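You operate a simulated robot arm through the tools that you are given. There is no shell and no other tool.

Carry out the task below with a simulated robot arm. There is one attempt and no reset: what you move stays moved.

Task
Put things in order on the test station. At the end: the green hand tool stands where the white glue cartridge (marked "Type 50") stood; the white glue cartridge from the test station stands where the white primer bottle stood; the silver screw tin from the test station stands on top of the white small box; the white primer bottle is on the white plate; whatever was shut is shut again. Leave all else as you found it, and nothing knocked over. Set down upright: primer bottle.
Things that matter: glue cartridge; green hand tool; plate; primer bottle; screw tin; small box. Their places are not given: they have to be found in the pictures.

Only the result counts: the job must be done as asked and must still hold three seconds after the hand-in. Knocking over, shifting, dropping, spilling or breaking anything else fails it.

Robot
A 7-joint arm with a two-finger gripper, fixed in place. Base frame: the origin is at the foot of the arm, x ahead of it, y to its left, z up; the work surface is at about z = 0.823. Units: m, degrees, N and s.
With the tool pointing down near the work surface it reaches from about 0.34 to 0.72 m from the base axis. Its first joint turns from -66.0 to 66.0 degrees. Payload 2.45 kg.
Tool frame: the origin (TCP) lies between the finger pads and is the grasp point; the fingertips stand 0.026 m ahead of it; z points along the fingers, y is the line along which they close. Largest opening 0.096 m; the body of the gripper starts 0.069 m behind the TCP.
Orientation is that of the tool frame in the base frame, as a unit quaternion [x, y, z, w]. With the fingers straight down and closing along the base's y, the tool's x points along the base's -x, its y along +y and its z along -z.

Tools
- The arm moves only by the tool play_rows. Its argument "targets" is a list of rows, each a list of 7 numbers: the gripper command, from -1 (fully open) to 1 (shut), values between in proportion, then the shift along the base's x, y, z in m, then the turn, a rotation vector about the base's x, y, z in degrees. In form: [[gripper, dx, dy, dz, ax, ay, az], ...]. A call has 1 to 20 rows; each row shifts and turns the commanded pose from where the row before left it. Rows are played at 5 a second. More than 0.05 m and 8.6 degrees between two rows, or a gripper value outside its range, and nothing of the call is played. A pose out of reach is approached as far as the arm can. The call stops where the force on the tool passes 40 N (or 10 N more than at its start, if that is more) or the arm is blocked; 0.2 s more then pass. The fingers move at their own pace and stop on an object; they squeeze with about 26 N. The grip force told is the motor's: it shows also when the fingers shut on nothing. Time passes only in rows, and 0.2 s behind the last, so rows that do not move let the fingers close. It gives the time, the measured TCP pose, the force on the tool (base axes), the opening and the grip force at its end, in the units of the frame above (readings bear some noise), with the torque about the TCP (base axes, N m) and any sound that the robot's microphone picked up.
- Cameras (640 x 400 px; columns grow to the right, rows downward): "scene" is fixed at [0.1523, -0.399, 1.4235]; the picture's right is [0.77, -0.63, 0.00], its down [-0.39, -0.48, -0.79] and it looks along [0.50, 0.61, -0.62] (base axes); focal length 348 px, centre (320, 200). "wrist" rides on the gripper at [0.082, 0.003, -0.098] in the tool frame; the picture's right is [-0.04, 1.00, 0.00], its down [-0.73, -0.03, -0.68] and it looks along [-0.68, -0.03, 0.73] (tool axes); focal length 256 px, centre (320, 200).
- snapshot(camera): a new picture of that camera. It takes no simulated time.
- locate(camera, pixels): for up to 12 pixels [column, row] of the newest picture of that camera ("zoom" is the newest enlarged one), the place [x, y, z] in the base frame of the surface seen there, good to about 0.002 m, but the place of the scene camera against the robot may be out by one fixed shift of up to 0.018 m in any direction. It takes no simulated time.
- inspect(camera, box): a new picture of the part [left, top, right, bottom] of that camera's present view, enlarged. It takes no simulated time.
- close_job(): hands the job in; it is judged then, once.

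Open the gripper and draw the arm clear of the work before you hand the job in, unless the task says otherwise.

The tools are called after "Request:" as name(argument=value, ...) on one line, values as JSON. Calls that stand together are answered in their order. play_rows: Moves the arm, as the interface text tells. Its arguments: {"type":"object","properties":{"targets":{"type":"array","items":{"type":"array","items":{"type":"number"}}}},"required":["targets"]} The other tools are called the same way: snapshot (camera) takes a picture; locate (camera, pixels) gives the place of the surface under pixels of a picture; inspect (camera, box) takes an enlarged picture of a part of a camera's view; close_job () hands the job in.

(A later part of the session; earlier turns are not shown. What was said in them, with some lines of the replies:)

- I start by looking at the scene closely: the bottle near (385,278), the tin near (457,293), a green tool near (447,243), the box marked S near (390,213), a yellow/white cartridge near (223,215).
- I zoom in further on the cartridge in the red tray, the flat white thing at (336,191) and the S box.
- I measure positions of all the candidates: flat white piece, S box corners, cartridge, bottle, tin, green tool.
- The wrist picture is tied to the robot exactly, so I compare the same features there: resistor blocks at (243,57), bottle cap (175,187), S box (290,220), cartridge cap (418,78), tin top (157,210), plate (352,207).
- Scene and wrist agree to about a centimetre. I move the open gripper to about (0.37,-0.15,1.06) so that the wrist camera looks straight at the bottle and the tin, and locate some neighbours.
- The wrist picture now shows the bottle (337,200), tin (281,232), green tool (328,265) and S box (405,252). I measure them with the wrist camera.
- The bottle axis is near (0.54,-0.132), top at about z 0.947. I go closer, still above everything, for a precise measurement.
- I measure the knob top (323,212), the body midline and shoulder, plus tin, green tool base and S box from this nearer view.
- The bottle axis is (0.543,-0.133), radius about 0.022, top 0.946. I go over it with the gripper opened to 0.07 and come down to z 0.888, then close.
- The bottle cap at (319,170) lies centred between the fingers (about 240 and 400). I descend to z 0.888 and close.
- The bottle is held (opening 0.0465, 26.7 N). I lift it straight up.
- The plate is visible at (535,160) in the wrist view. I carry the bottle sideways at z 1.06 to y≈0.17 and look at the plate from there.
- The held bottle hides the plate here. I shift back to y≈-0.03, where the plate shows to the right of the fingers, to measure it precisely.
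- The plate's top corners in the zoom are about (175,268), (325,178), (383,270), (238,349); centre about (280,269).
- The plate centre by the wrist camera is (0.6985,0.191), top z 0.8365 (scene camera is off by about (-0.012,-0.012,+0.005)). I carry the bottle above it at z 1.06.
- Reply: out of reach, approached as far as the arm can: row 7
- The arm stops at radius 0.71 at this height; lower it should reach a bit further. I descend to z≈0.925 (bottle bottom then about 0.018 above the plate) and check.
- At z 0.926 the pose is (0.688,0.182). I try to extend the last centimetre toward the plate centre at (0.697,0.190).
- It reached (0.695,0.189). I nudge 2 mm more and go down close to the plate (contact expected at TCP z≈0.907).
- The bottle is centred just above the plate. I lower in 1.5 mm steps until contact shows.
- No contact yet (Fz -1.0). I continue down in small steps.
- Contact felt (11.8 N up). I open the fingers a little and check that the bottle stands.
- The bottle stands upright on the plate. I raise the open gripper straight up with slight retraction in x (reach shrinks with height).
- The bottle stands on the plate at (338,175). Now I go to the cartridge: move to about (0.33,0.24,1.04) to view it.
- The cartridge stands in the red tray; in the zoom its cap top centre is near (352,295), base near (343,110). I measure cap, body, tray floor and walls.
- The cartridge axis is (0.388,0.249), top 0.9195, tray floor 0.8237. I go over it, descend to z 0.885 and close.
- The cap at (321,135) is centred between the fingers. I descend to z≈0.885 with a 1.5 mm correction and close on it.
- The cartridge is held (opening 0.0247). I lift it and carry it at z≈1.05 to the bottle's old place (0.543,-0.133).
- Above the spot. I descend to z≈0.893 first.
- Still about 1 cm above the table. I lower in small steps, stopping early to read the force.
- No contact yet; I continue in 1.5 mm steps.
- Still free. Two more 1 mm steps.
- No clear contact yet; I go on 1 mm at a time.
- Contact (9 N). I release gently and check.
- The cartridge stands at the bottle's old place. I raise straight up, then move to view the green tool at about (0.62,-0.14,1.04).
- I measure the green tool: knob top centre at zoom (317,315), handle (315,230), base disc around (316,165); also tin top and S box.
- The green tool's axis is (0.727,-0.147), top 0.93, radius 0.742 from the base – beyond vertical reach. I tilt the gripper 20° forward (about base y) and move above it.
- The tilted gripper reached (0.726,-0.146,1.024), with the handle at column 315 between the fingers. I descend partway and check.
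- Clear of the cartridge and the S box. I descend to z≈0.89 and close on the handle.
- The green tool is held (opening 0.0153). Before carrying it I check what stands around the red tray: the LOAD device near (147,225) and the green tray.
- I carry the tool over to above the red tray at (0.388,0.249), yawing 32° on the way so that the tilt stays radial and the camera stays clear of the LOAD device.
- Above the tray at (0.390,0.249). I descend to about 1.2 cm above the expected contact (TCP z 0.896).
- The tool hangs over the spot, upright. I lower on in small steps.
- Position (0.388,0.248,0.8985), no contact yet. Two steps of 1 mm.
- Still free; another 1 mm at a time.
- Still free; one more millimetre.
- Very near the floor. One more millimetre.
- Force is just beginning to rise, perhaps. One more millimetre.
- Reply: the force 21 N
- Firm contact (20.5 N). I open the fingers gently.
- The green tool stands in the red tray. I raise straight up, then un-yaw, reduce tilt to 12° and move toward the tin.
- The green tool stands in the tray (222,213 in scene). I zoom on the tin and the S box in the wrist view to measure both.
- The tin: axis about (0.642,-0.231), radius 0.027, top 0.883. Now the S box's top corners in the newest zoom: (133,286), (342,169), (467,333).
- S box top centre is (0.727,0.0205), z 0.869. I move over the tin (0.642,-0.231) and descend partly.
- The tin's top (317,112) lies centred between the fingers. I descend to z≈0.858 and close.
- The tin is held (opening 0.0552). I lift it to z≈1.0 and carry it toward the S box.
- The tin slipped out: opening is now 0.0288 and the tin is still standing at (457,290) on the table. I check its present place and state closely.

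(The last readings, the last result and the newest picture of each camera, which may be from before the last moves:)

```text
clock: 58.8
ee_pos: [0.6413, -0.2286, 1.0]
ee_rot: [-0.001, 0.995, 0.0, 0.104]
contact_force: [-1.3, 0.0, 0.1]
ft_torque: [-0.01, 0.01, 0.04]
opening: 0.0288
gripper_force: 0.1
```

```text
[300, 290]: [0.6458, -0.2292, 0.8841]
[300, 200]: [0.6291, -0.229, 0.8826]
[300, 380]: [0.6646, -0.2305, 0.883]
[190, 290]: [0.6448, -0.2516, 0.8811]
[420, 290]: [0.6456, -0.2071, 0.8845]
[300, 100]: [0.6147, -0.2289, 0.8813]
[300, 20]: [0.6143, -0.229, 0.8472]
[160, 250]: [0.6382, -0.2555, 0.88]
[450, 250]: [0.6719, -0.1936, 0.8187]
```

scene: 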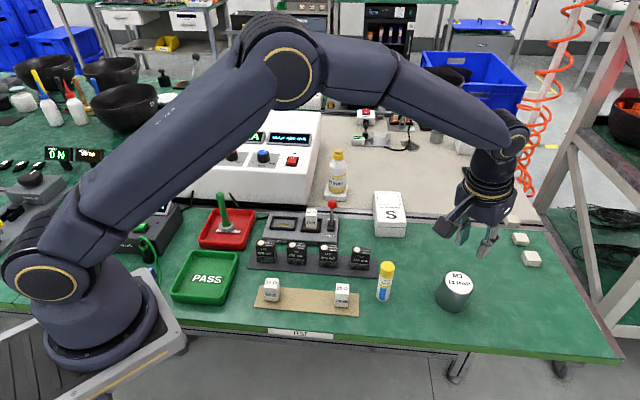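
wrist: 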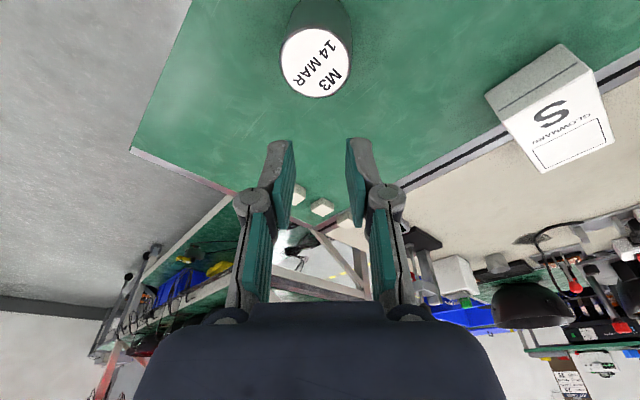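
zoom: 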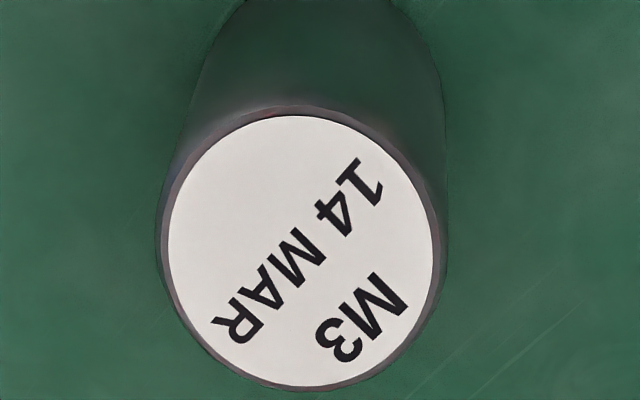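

The tin stands upright practically where it was, axis (0.642,-0.229). I open, go down again, grip with full closing command and then lift only 4 mm very slowly to read its weight.

Request:
play_rows(targets=[[-0.9, 0, 0, 0, 0, 0, 0], [-0.9, 0, 0, 0, 0, 0, 0], [-0.9, 0, 0, 0, 0, 0, 0], [-0.9, 0.0005, -0.0005, -0.04, 0, 0, 0], [-0.9, 0, 0, -0.04, 0, 0, 0], [-0.9, 0, 0, -0.035, 0, 0, 0], [-0.9, 0, 0, -0.02, 0, 0, 0], [-0.9, 0, 0, -0.01, 0, 0, 0], [-0.9, 0, 0, 0, 0, 0, 0], [0.2, 0, 0, 0, 0, 0, 0], [1, 0, 0, 0, 0, 0, 0], [1, 0, 0, 0, 0, 0, 0], [1, 0, 0, 0, 0, 0, 0], [1, 0, 0, 0, 0, 0, 0], [1, 0, 0, 0, 0, 0, 0]])

Request:
snapshot(camera="wrist")

```text
clock: 62.0
ee_pos: [0.6417, -0.2278, 0.853]
ee_rot: [0.001, 0.995, -0.001, 0.104]
contact_force: [-0.9, -0.4, 2.8]
ft_torque: [-0.01, 0.0, -0.01]
opening: 0.0552
gripper_force: 26.1
```

```text
taken
```

wrist: 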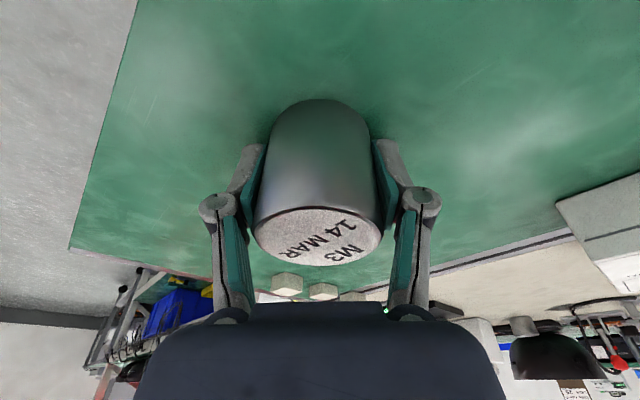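

Gripped at z≈0.854. I lift 4 mm in 1 mm rows and read force and opening.

Request:
play_rows(targets=[[1, 0, 0, 0.001, 0, 0, 0], [1, 0, 0, 0.001, 0, 0, 0], [1, 0, 0, 0.001, 0, 0, 0], [1, 0, 0, 0.001, 0, 0, 0], [1, 0, 0, 0, 0, 0, 0]])

Request:
inspect(camera="scene", box=[400, 240, 520, 330])

Request:
snapshot(camera="wrist")

```text
clock: 63.2
ee_pos: [0.6419, -0.2284, 0.8558]
ee_rot: [0.0, 0.995, 0.0, 0.105]
contact_force: [-0.5, 0.1, -1.9]
ft_torque: [0.03, -0.02, -0.02]
opening: 0.0551
gripper_force: 26.1
```

```text
4.44 times, centred on (460, 285) of scene
```

zoom: 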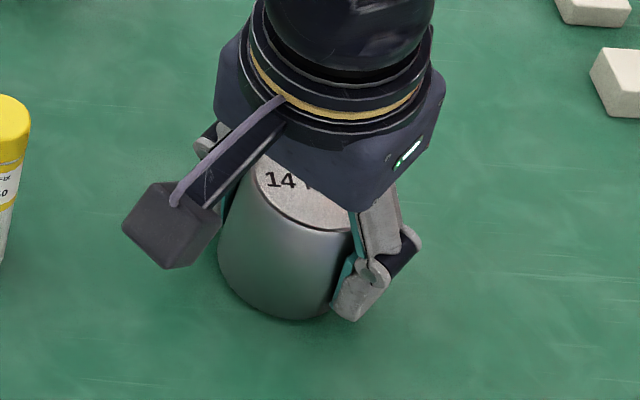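

```text
taken
```

wrist: 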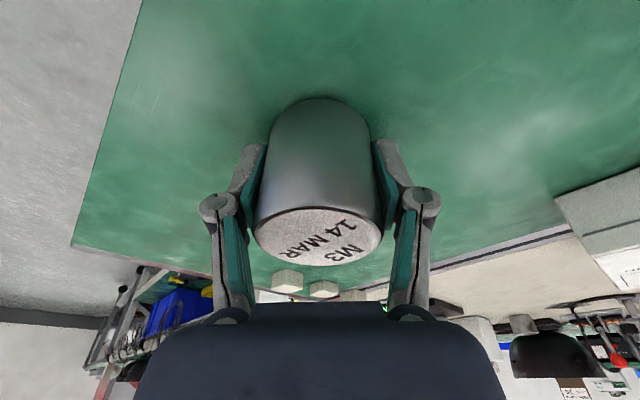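

The tin's picture in the hand is unchanged (M3 at (350,243)), so it moved along with the gripper. I keep lifting slowly, 3 mm per row.

Request:
play_rows(targets=[[1, 0, 0, 0.002, 0, 0, 0], [1, 0, 0, 0.003, 0, 0, 0], [1, 0, 0, 0.003, 0, 0, 0], [1, 0, 0, 0.003, 0, 0, 0], [1, 0, 0, 0.002, 0, 0, 0], [1, 0, 0, 0, 0, 0, 0]])

Request:
inspect(camera="scene", box=[400, 240, 520, 330])

Request:
snapshot(camera="wrist")

```text
clock: 64.6
ee_pos: [0.6432, -0.2285, 0.8708]
ee_rot: [0.0, 0.995, 0.0, 0.104]
contact_force: [-0.5, -0.4, -2.8]
ft_torque: [0.01, 0.02, 0.01]
opening: 0.055
gripper_force: 26.6
```

```text
4.44 times, centred on (460, 285) of scene
```

zoom: 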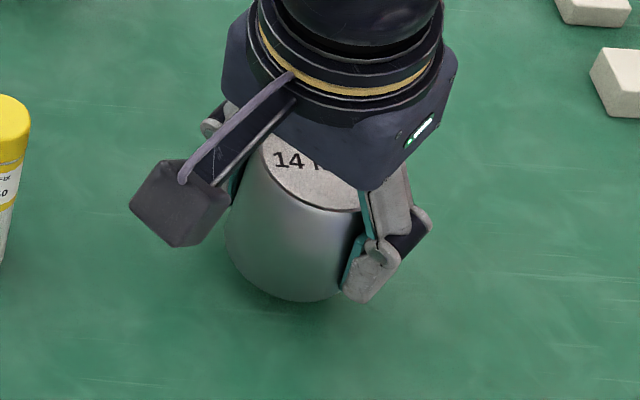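

```text
taken
```

wrist: 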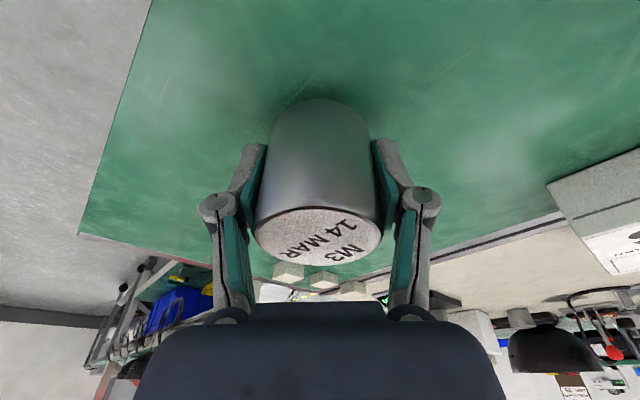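

The tin hangs freely now (Fz about -2.8 N) without slipping; it is slick, so I keep all motion slow. I lift on to z≈0.945 with gentle ramps.

Request:
play_rows(targets=[[1, 0, 0, 0.002, 0, 0, 0], [1, 0, 0, 0.003, 0, 0, 0], [1, 0, 0, 0.004, 0, 0, 0], [1, 0, 0, 0.005, 0, 0, 0], [1, 0, 0, 0.006, 0, 0, 0], [1, 0, 0, 0.006, 0, 0, 0], [1, 0, 0, 0.006, 0, 0, 0], [1, 0, 0, 0.006, 0, 0, 0], [1, 0, 0, 0.006, 0, 0, 0], [1, 0, 0, 0.006, 0, 0, 0], [1, 0, 0, 0.006, 0, 0, 0], [1, 0, 0, 0.006, 0, 0, 0], [1, 0, 0, 0.005, 0, 0, 0], [1, 0, 0, 0.004, 0, 0, 0], [1, 0, 0, 0.003, 0, 0, 0], [1, 0, 0, 0.002, 0, 0, 0], [1, 0, 0, 0, 0, 0, 0]])

Request:
snapshot(camera="wrist")

Request:
snapshot(camera="scene")

```text
clock: 68.2
ee_pos: [0.6427, -0.2294, 0.9464]
ee_rot: [0.0, 0.994, 0.0, 0.105]
contact_force: [0.3, -0.8, -1.7]
ft_torque: [0.0, 0.0, 0.01]
opening: 0.0549
gripper_force: 25.8
```

```text
taken
```

wrist: 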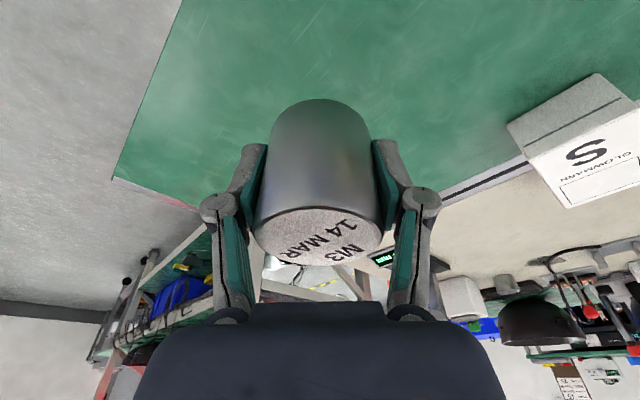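

```text
taken
```

scene: 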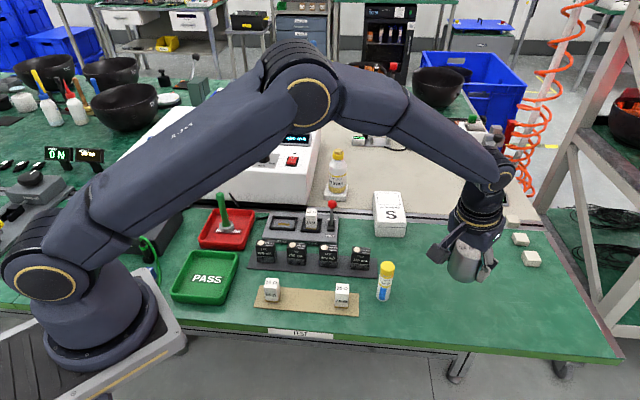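

Still held. I zoom in to check whether the tin creeps or turns in the fingers.

Request:
inspect(camera="wrist", box=[230, 90, 410, 290])

Request:
inspect(camera="scene", box=[410, 210, 530, 300])

```text
2.00 times, centred on (320, 190) of wrist
```

zoom: 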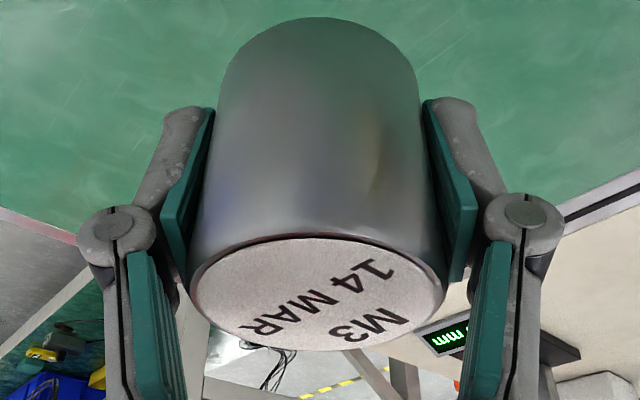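

```text
4.44 times, centred on (470, 255) of scene
```

zoom: 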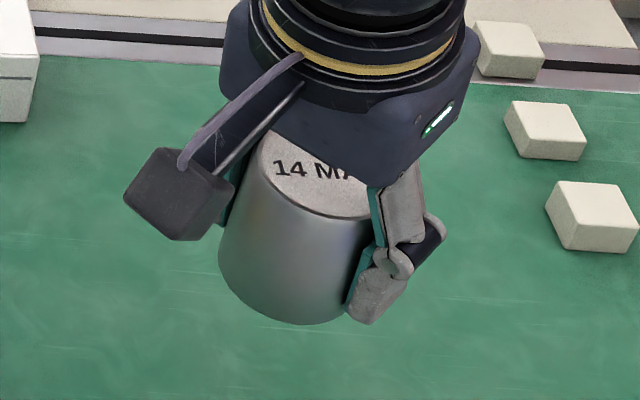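

The tin sits firmly and upright in the fingers. I carry it slowly (up to 12 mm per row, ramped) along the line toward the S box.

Request:
play_rows(targets=[[1, 0.00064, 0.0019, 0, 0, 0, 0], [1, 0.00128, 0.00379, 0, 0, 0, 0], [1, 0.00192, 0.00569, 0, 0, 0, 0], [1, 0.00256, 0.00758, 0, 0, 0, 0], [1, 0.0032, 0.00948, 0, 0, 0, 0], [1, 0.00383, 0.01137, 0, 0, 0, 0], [1, 0.00383, 0.01137, 0, 0, 0, 0], [1, 0.00383, 0.01137, 0, 0, 0, 0], [1, 0.00383, 0.01137, 0, 0, 0, 0], [1, 0.00383, 0.01137, 0, 0, 0, 0], [1, 0.00383, 0.01137, 0, 0, 0, 0], [1, 0.00383, 0.01137, 0, 0, 0, 0], [1, 0.00383, 0.01137, 0, 0, 0, 0], [1, 0.00383, 0.01137, 0, 0, 0, 0], [1, 0.00383, 0.01137, 0, 0, 0, 0], [1, 0.0032, 0.00948, 0, 0, 0, 0], [1, 0.00256, 0.00758, 0, 0, 0, 0], [1, 0.00192, 0.00569, 0, 0, 0, 0], [1, 0.00128, 0.00379, 0, 0, 0, 0], [1, 0.00064, 0.0019, 0, 0, 0, 0]])

Request:
snapshot(camera="wrist")

Request:
snapshot(camera="scene")

```text
clock: 72.4
ee_pos: [0.6999, -0.058, 0.9457]
ee_rot: [0.0, 0.995, 0.0, 0.105]
contact_force: [-0.8, 0.3, -2.6]
ft_torque: [0.01, 0.01, -0.03]
opening: 0.055
gripper_force: 25.9
```

```text
taken
```

wrist: 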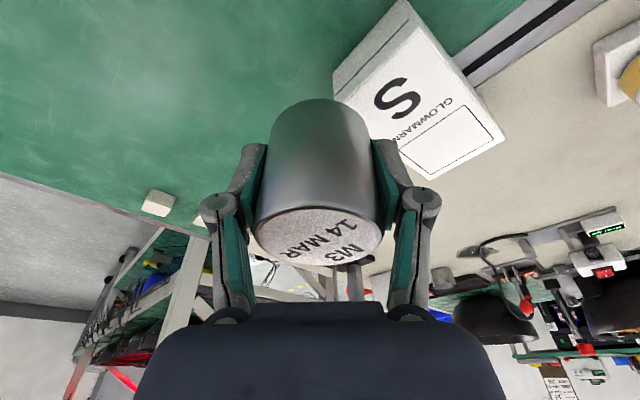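

```text
taken
```

scene: 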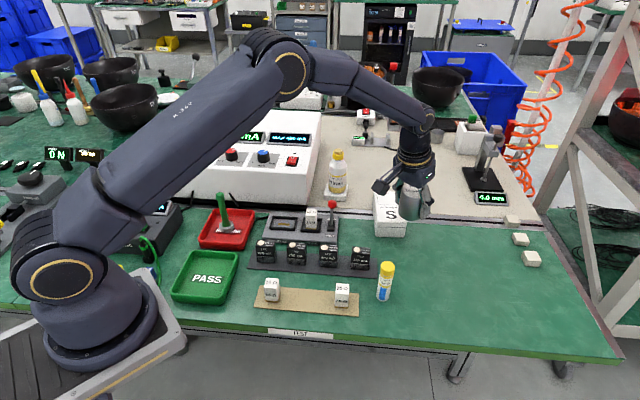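

The tin is held at (0.700,-0.058), bottom about 4 cm above the box top. I carry it the remaining 8 cm to the box centre.

Request:
play_rows(targets=[[1, 0.00065, 0.00189, 0, 0, 0, 0], [1, 0.0013, 0.00378, 0, 0, 0, 0], [1, 0.00196, 0.00567, 0, 0, 0, 0], [1, 0.00261, 0.00756, 0, 0, 0, 0], [1, 0.00326, 0.00945, 0, 0, 0, 0], [1, 0.00375, 0.01087, 0, 0, 0, 0], [1, 0.00375, 0.01087, 0, 0, 0, 0], [1, 0.00326, 0.00945, 0, 0, 0, 0], [1, 0.00261, 0.00756, 0, 0, 0, 0], [1, 0.00196, 0.00567, 0, 0, 0, 0], [1, 0.0013, 0.00378, 0, 0, 0, 0], [1, 0.00065, 0.00189, 0, 0, 0, 0], [1, 0, 0, 0, 0, 0, 0]])

Request:
snapshot(camera="wrist")

Request:
inspect(camera="scene", box=[320, 140, 460, 250])

```text
clock: 75.2
ee_pos: [0.7285, 0.0214, 0.9478]
ee_rot: [0.001, 0.995, -0.001, 0.103]
contact_force: [-0.4, -0.4, -2.4]
ft_torque: [0.0, -0.01, 0.02]
opening: 0.0548
gripper_force: 26.0
```

```text
taken
```

wrist: 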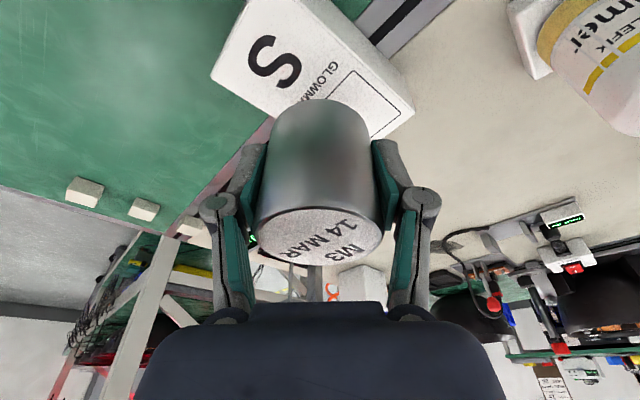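

```text
3.64 times, centred on (390, 195) of scene
```

zoom: 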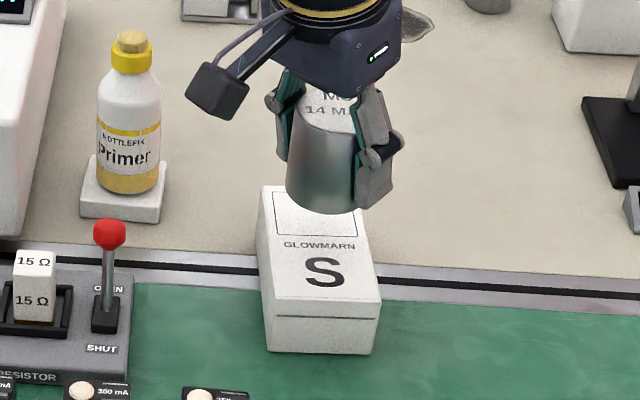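

The tin is over the box centre. I descend slowly to about 6 mm above the box top.

Request:
play_rows(targets=[[1, -0.0005, -0.0005, -0.002, 0, 0, 0], [1, -0.0005, -0.0005, -0.003, 0, 0, 0], [1, 0, 0, -0.004, 0, 0, 0], [1, 0, 0, -0.005, 0, 0, 0], [1, 0, 0, -0.005, 0, 0, 0], [1, 0, 0, -0.005, 0, 0, 0], [1, 0, 0, -0.004, 0, 0, 0], [1, 0, 0, -0.003, 0, 0, 0], [1, 0, 0, -0.003, 0, 0, 0], [1, 0, 0, -0.002, 0, 0, 0], [1, 0, 0, 0, 0, 0, 0]])

Request:
snapshot(camera="wrist")

Request:
inspect(camera="scene", box=[340, 150, 440, 240])

```text
clock: 77.6
ee_pos: [0.7252, 0.0201, 0.9102]
ee_rot: [0.0, 0.995, 0.001, 0.105]
contact_force: [-0.1, 0.8, -2.8]
ft_torque: [-0.01, -0.01, -0.01]
opening: 0.0547
gripper_force: 26.1
```

```text
taken
```

wrist: 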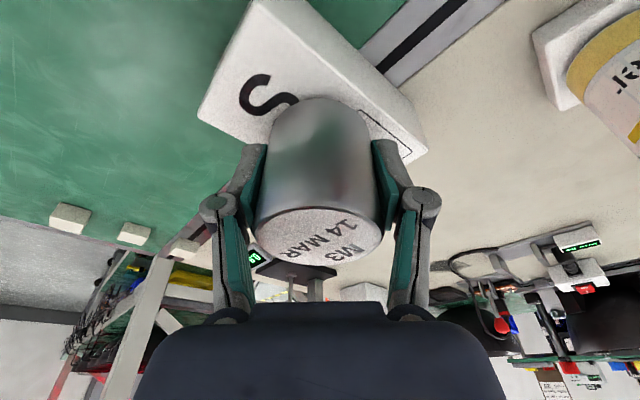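

```text
4.44 times, centred on (390, 195) of scene
```

zoom: 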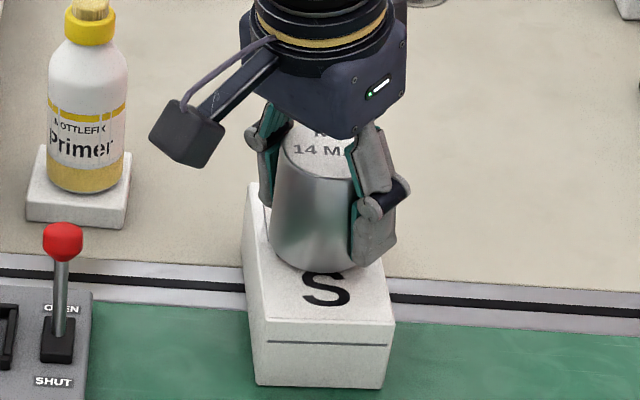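

About 5 mm to go. I lower 4 mm in 1 mm rows and read the force.

Request:
play_rows(targets=[[1, 0.0003, 0, -0.001, 0, 0, 0], [1, 0, 0, -0.001, 0, 0, 0], [1, 0, 0, -0.001, 0, 0, 0], [1, 0, 0, -0.001, 0, 0, 0], [1, 0, 0, 0, 0, 0, 0]])

```text
clock: 78.8
ee_pos: [0.7272, 0.0204, 0.906]
ee_rot: [0.001, 0.995, 0.0, 0.104]
contact_force: [-0.4, 0.0, -1.6]
ft_torque: [-0.01, 0.01, 0.02]
opening: 0.055
gripper_force: 26.5
```

Still hanging free. One more millimetre at a time.

Request:
play_rows(targets=[[1, 0, 0, -0.001, 0, 0, 0], [1, 0, 0, 0, 0, 0, 0]])

```text
clock: 79.4
ee_pos: [0.7269, 0.0192, 0.906]
ee_rot: [-0.001, 0.995, 0.0, 0.105]
contact_force: [0.3, -0.3, -1.8]
ft_torque: [0.0, 0.03, 0.03]
opening: 0.0549
gripper_force: 26.4
```

Another millimetre.

Request:
play_rows(targets=[[1, 0, 0, -0.001, 0, 0, 0], [1, 0, 0, 0, 0, 0, 0]])

Request:
inspect(camera="scene", box=[350, 170, 430, 230])

```text
clock: 80.0
ee_pos: [0.7263, 0.0199, 0.9033]
ee_rot: [-0.001, 0.994, 0.0, 0.105]
contact_force: [1.4, -0.5, -1.5]
ft_torque: [-0.03, -0.02, 0.05]
opening: 0.0549
gripper_force: 25.9
```

```text
6.67 times, centred on (390, 200) of scene
```

zoom: 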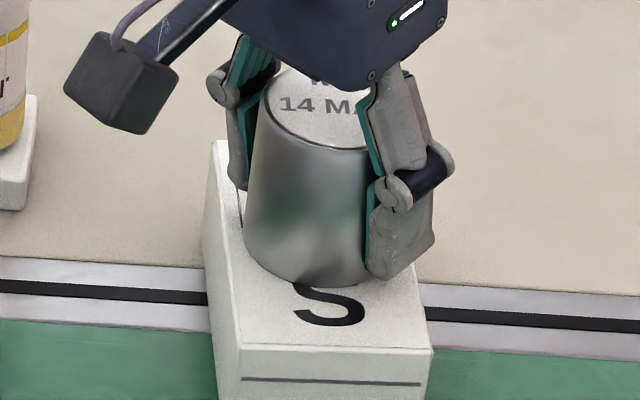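

The tin's bottom is nearly on the box. One more millimetre.

Request:
play_rows(targets=[[1, 0, 0, -0.001, 0, 0, 0], [1, 0, 0, 0, 0, 0, 0]])

```text
clock: 80.6
ee_pos: [0.7264, 0.0204, 0.9044]
ee_rot: [-0.001, 0.994, 0.001, 0.106]
contact_force: [-1.0, 0.8, 0.5]
ft_torque: [0.03, 0.03, 0.02]
opening: 0.055
gripper_force: 26.6
```

The force begins to change (+0.5). One more half-millimetre step to confirm.

Request:
play_rows(targets=[[1, 0, 0, -0.0007, 0, 0, 0], [1, 0, 0, 0, 0, 0, 0]])

```text
clock: 81.2
ee_pos: [0.7262, 0.0194, 0.9028]
ee_rot: [0.0, 0.994, 0.0, 0.106]
contact_force: [-3.4, 0.2, 6.2]
ft_torque: [0.05, 0.09, -0.02]
opening: 0.0551
gripper_force: 25.6
```

Contact (6.2 N). I open slowly and check that the tin stands on the box.

Request:
play_rows(targets=[[-0.1, 0, 0, 0, 0, 0, 0], [-0.2, 0, 0, 0, 0, 0, 0], [-0.3, 0, 0, 0, 0, 0, 0], [-0.45, 0, 0, 0, 0, 0, 0], [-0.6, 0, 0, 0, 0, 0, 0], [-0.6, 0, 0, 0, 0, 0, 0]])

Request:
inspect(camera="scene", box=[350, 170, 430, 230])

Request:
snapshot(camera="wrist")

```text
clock: 82.6
ee_pos: [0.7258, 0.0189, 0.9022]
ee_rot: [0.0, 0.995, 0.0, 0.105]
contact_force: [0.2, -1.7, -1.0]
ft_torque: [0.01, -0.02, -0.03]
opening: 0.0769
gripper_force: 0.1
```

```text
6.67 times, centred on (390, 200) of scene
```

zoom: 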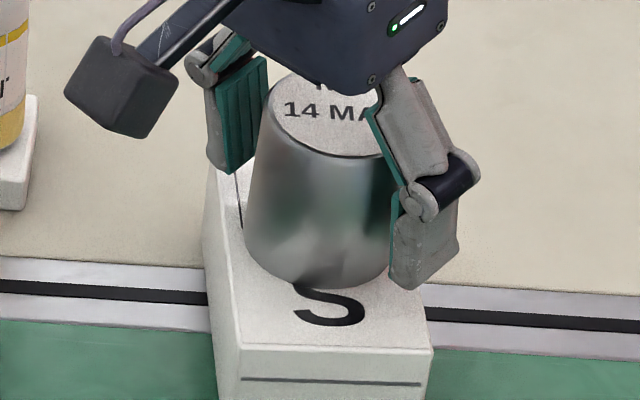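

```text
taken
```

wrist: 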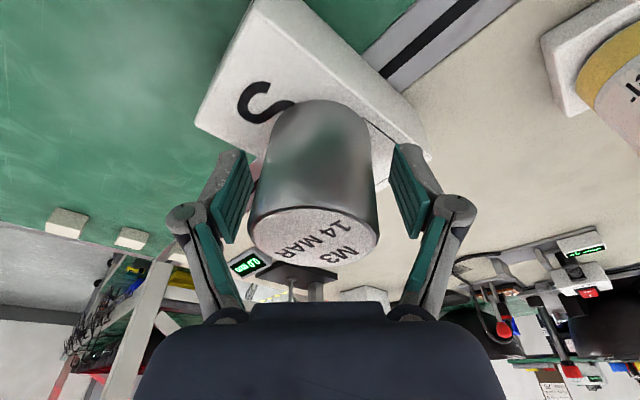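

The tin stands on the box. I open fully for clearance, then rise straight up, retracting only once above the tin.

Request:
play_rows(targets=[[-0.8, 0, 0, 0, 0, 0, 0], [-1, 0, 0, 0, 0, 0, 0], [-1, 0, 0, 0, 0, 0, 0], [-1, 0, 0, 0.008, 0, 0, 0], [-1, 0, 0, 0.015, 0, 0, 0], [-1, 0, 0, 0.02, 0, 0, 0], [-1, -0.002, 0, 0.02, 0, 0, 0], [-1, -0.01, 0, 0.025, 0, 0, 0], [-1, -0.02, 0, 0.03, 0, 0, 0], [-1, -0.04, 0, 0.02, 0, 0, 0], [-1, 0, 0, 0, 0, 0, 0]])

Request:
snapshot(camera="scene")

Request:
snapshot(camera="wrist")

```text
clock: 85.0
ee_pos: [0.6564, 0.0199, 1.0411]
ee_rot: [0.0, 0.995, 0.0, 0.104]
contact_force: [-0.6, -0.2, -0.7]
ft_torque: [-0.01, 0.0, 0.02]
opening: 0.0961
gripper_force: 0.1
```

```text
taken
```

scene: 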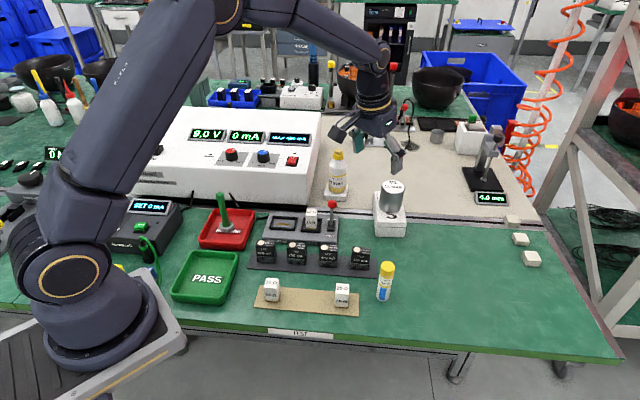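

```text
taken
```

wrist: 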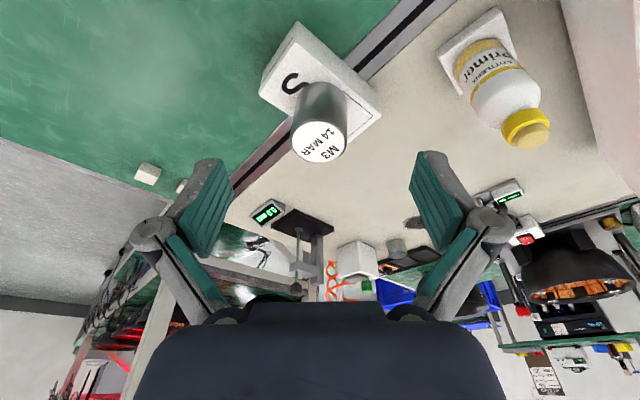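

All four objects appear placed. I draw the arm back and up, un-tilting, toward its starting pose.

Request:
play_rows(targets=[[-1, -0.03, 0, 0.03, 0, 0, 0], [-1, -0.035, 0.01, 0.03, 0, 6, 0], [-1, -0.035, 0.01, 0.03, 0, 6, 0], [-1, -0.04, 0.015, 0.02, 0, 0, 0], [-1, -0.04, 0.015, 0.015, 0, 0, 0], [-1, -0.04, 0.015, 0, 0, 0, 0], [-1, -0.04, 0.015, 0, 0, 0, 0], [-1, -0.04, 0.015, 0, 0, 0, 0], [-1, 0, 0, 0, 0, 0, 0]])

Request:
snapshot(camera="scene")

Request:
inspect(camera="scene", box=[160, 150, 420, 312])

Request:
inspect(camera="scene", box=[310, 140, 430, 240])

Request:
snapshot(camera="wrist")

```text
clock: 87.0
ee_pos: [0.353, 0.115, 1.1656]
ee_rot: [0.0, 1.0, 0.0, 0.0]
contact_force: [0.1, 0.1, 0.3]
ft_torque: [0.01, -0.01, -0.01]
opening: 0.0959
gripper_force: 0.0
```

```text
taken
```

scene: 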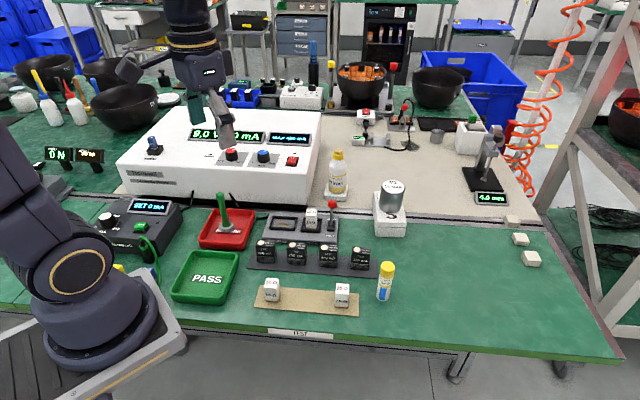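

```text
2.46 times, centred on (290, 231) of scene
```

zoom: 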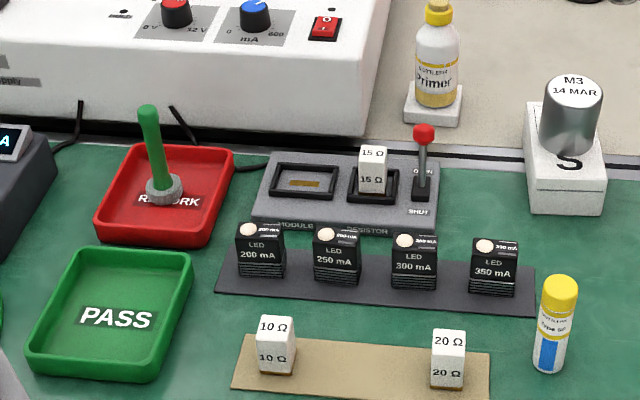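

```text
4.00 times, centred on (370, 190) of scene
```

zoom: 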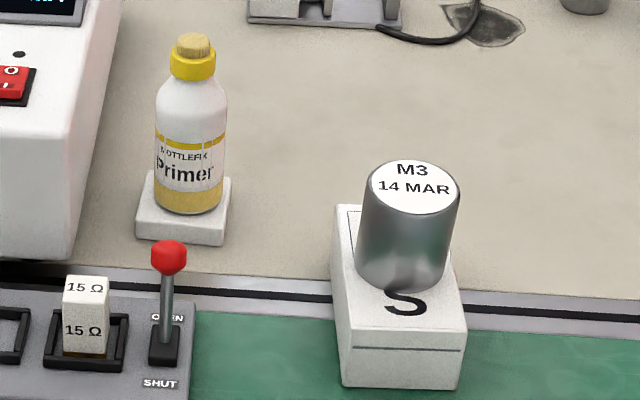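

```text
taken
```

wrist: 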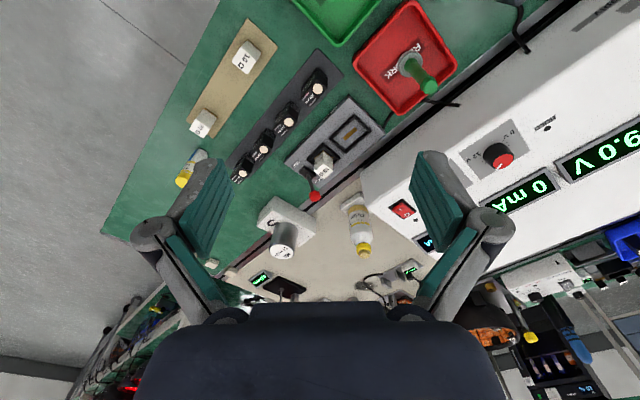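

Everything looks in order: bottle on plate, tin on S box, cartridge at the old bottle spot, tool in the tray. A last numeric check of the green tool and cartridge positions from the wrist view.

Request:
inspect(camera="wrist", box=[340, 20, 480, 120])

Request:
locate(camera="wrist", pixels=[[429, 86], [412, 64], [420, 75], [403, 68], [416, 56], [182, 182], [283, 240], [364, 252], [356, 225]])

Request:
locate(camera="scene", pixels=[[388, 267], [384, 295], [221, 198], [225, 228], [392, 186], [338, 155], [405, 235], [379, 234], [337, 200]])

```text
4.00 times, centred on (410, 70) of wrist
```

zoom: 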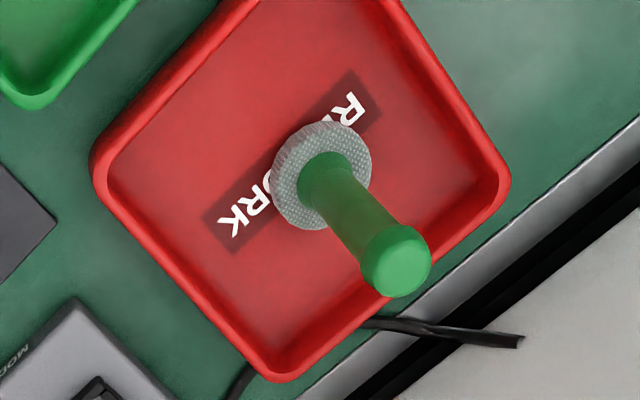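

```text
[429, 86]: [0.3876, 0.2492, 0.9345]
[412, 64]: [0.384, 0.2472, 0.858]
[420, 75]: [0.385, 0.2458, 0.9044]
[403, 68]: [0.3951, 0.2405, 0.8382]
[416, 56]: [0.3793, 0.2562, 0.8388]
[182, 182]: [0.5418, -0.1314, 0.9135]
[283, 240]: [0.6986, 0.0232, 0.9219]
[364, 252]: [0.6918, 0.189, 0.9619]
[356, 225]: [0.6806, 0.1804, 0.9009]
```

```text
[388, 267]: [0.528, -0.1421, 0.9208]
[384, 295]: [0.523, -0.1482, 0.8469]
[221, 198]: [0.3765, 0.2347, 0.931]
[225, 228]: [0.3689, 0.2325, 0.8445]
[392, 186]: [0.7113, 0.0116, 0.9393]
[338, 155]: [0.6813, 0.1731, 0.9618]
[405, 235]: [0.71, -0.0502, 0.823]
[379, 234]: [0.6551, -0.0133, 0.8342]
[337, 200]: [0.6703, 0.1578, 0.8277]
```

Tool axis (0.388,0.249) and cartridge (0.542,-0.131) match the target places; the S box has not shifted ((405,235) reads the same as at the start). The gripper is open and clear, so I hand the job in.

Request:
close_job()

```text
The job is handed in.
```

I did all four moves and handed the job in. The final pictures and position readings match what you asked for.

- **Primer bottle:** it stands upright in the middle of the white plate.
- **Glue cartridge (Type 50):** it stands where the primer bottle stood. Its top measures (0.542, -0.131), within about 2 mm of the bottle's old axis.
- **Green hand tool:** it stands in the red tray where the cartridge stood, with its top at (0.388, 0.249). That is within a millimetre of the cartridge's old position.
- **Screw tin:** it stands on top of the small box marked "S", near the centre. The box has not shifted.

**Tin slip:** on the first lift the tin slipped out of the fingers. It stayed upright on the table, within a few millimetres of where it had been. I gripped it again and moved it slowly, and it held.

Nothing had to be opened, so there was nothing to shut again. The gripper is open and the arm is back near its starting pose, clear of the work.
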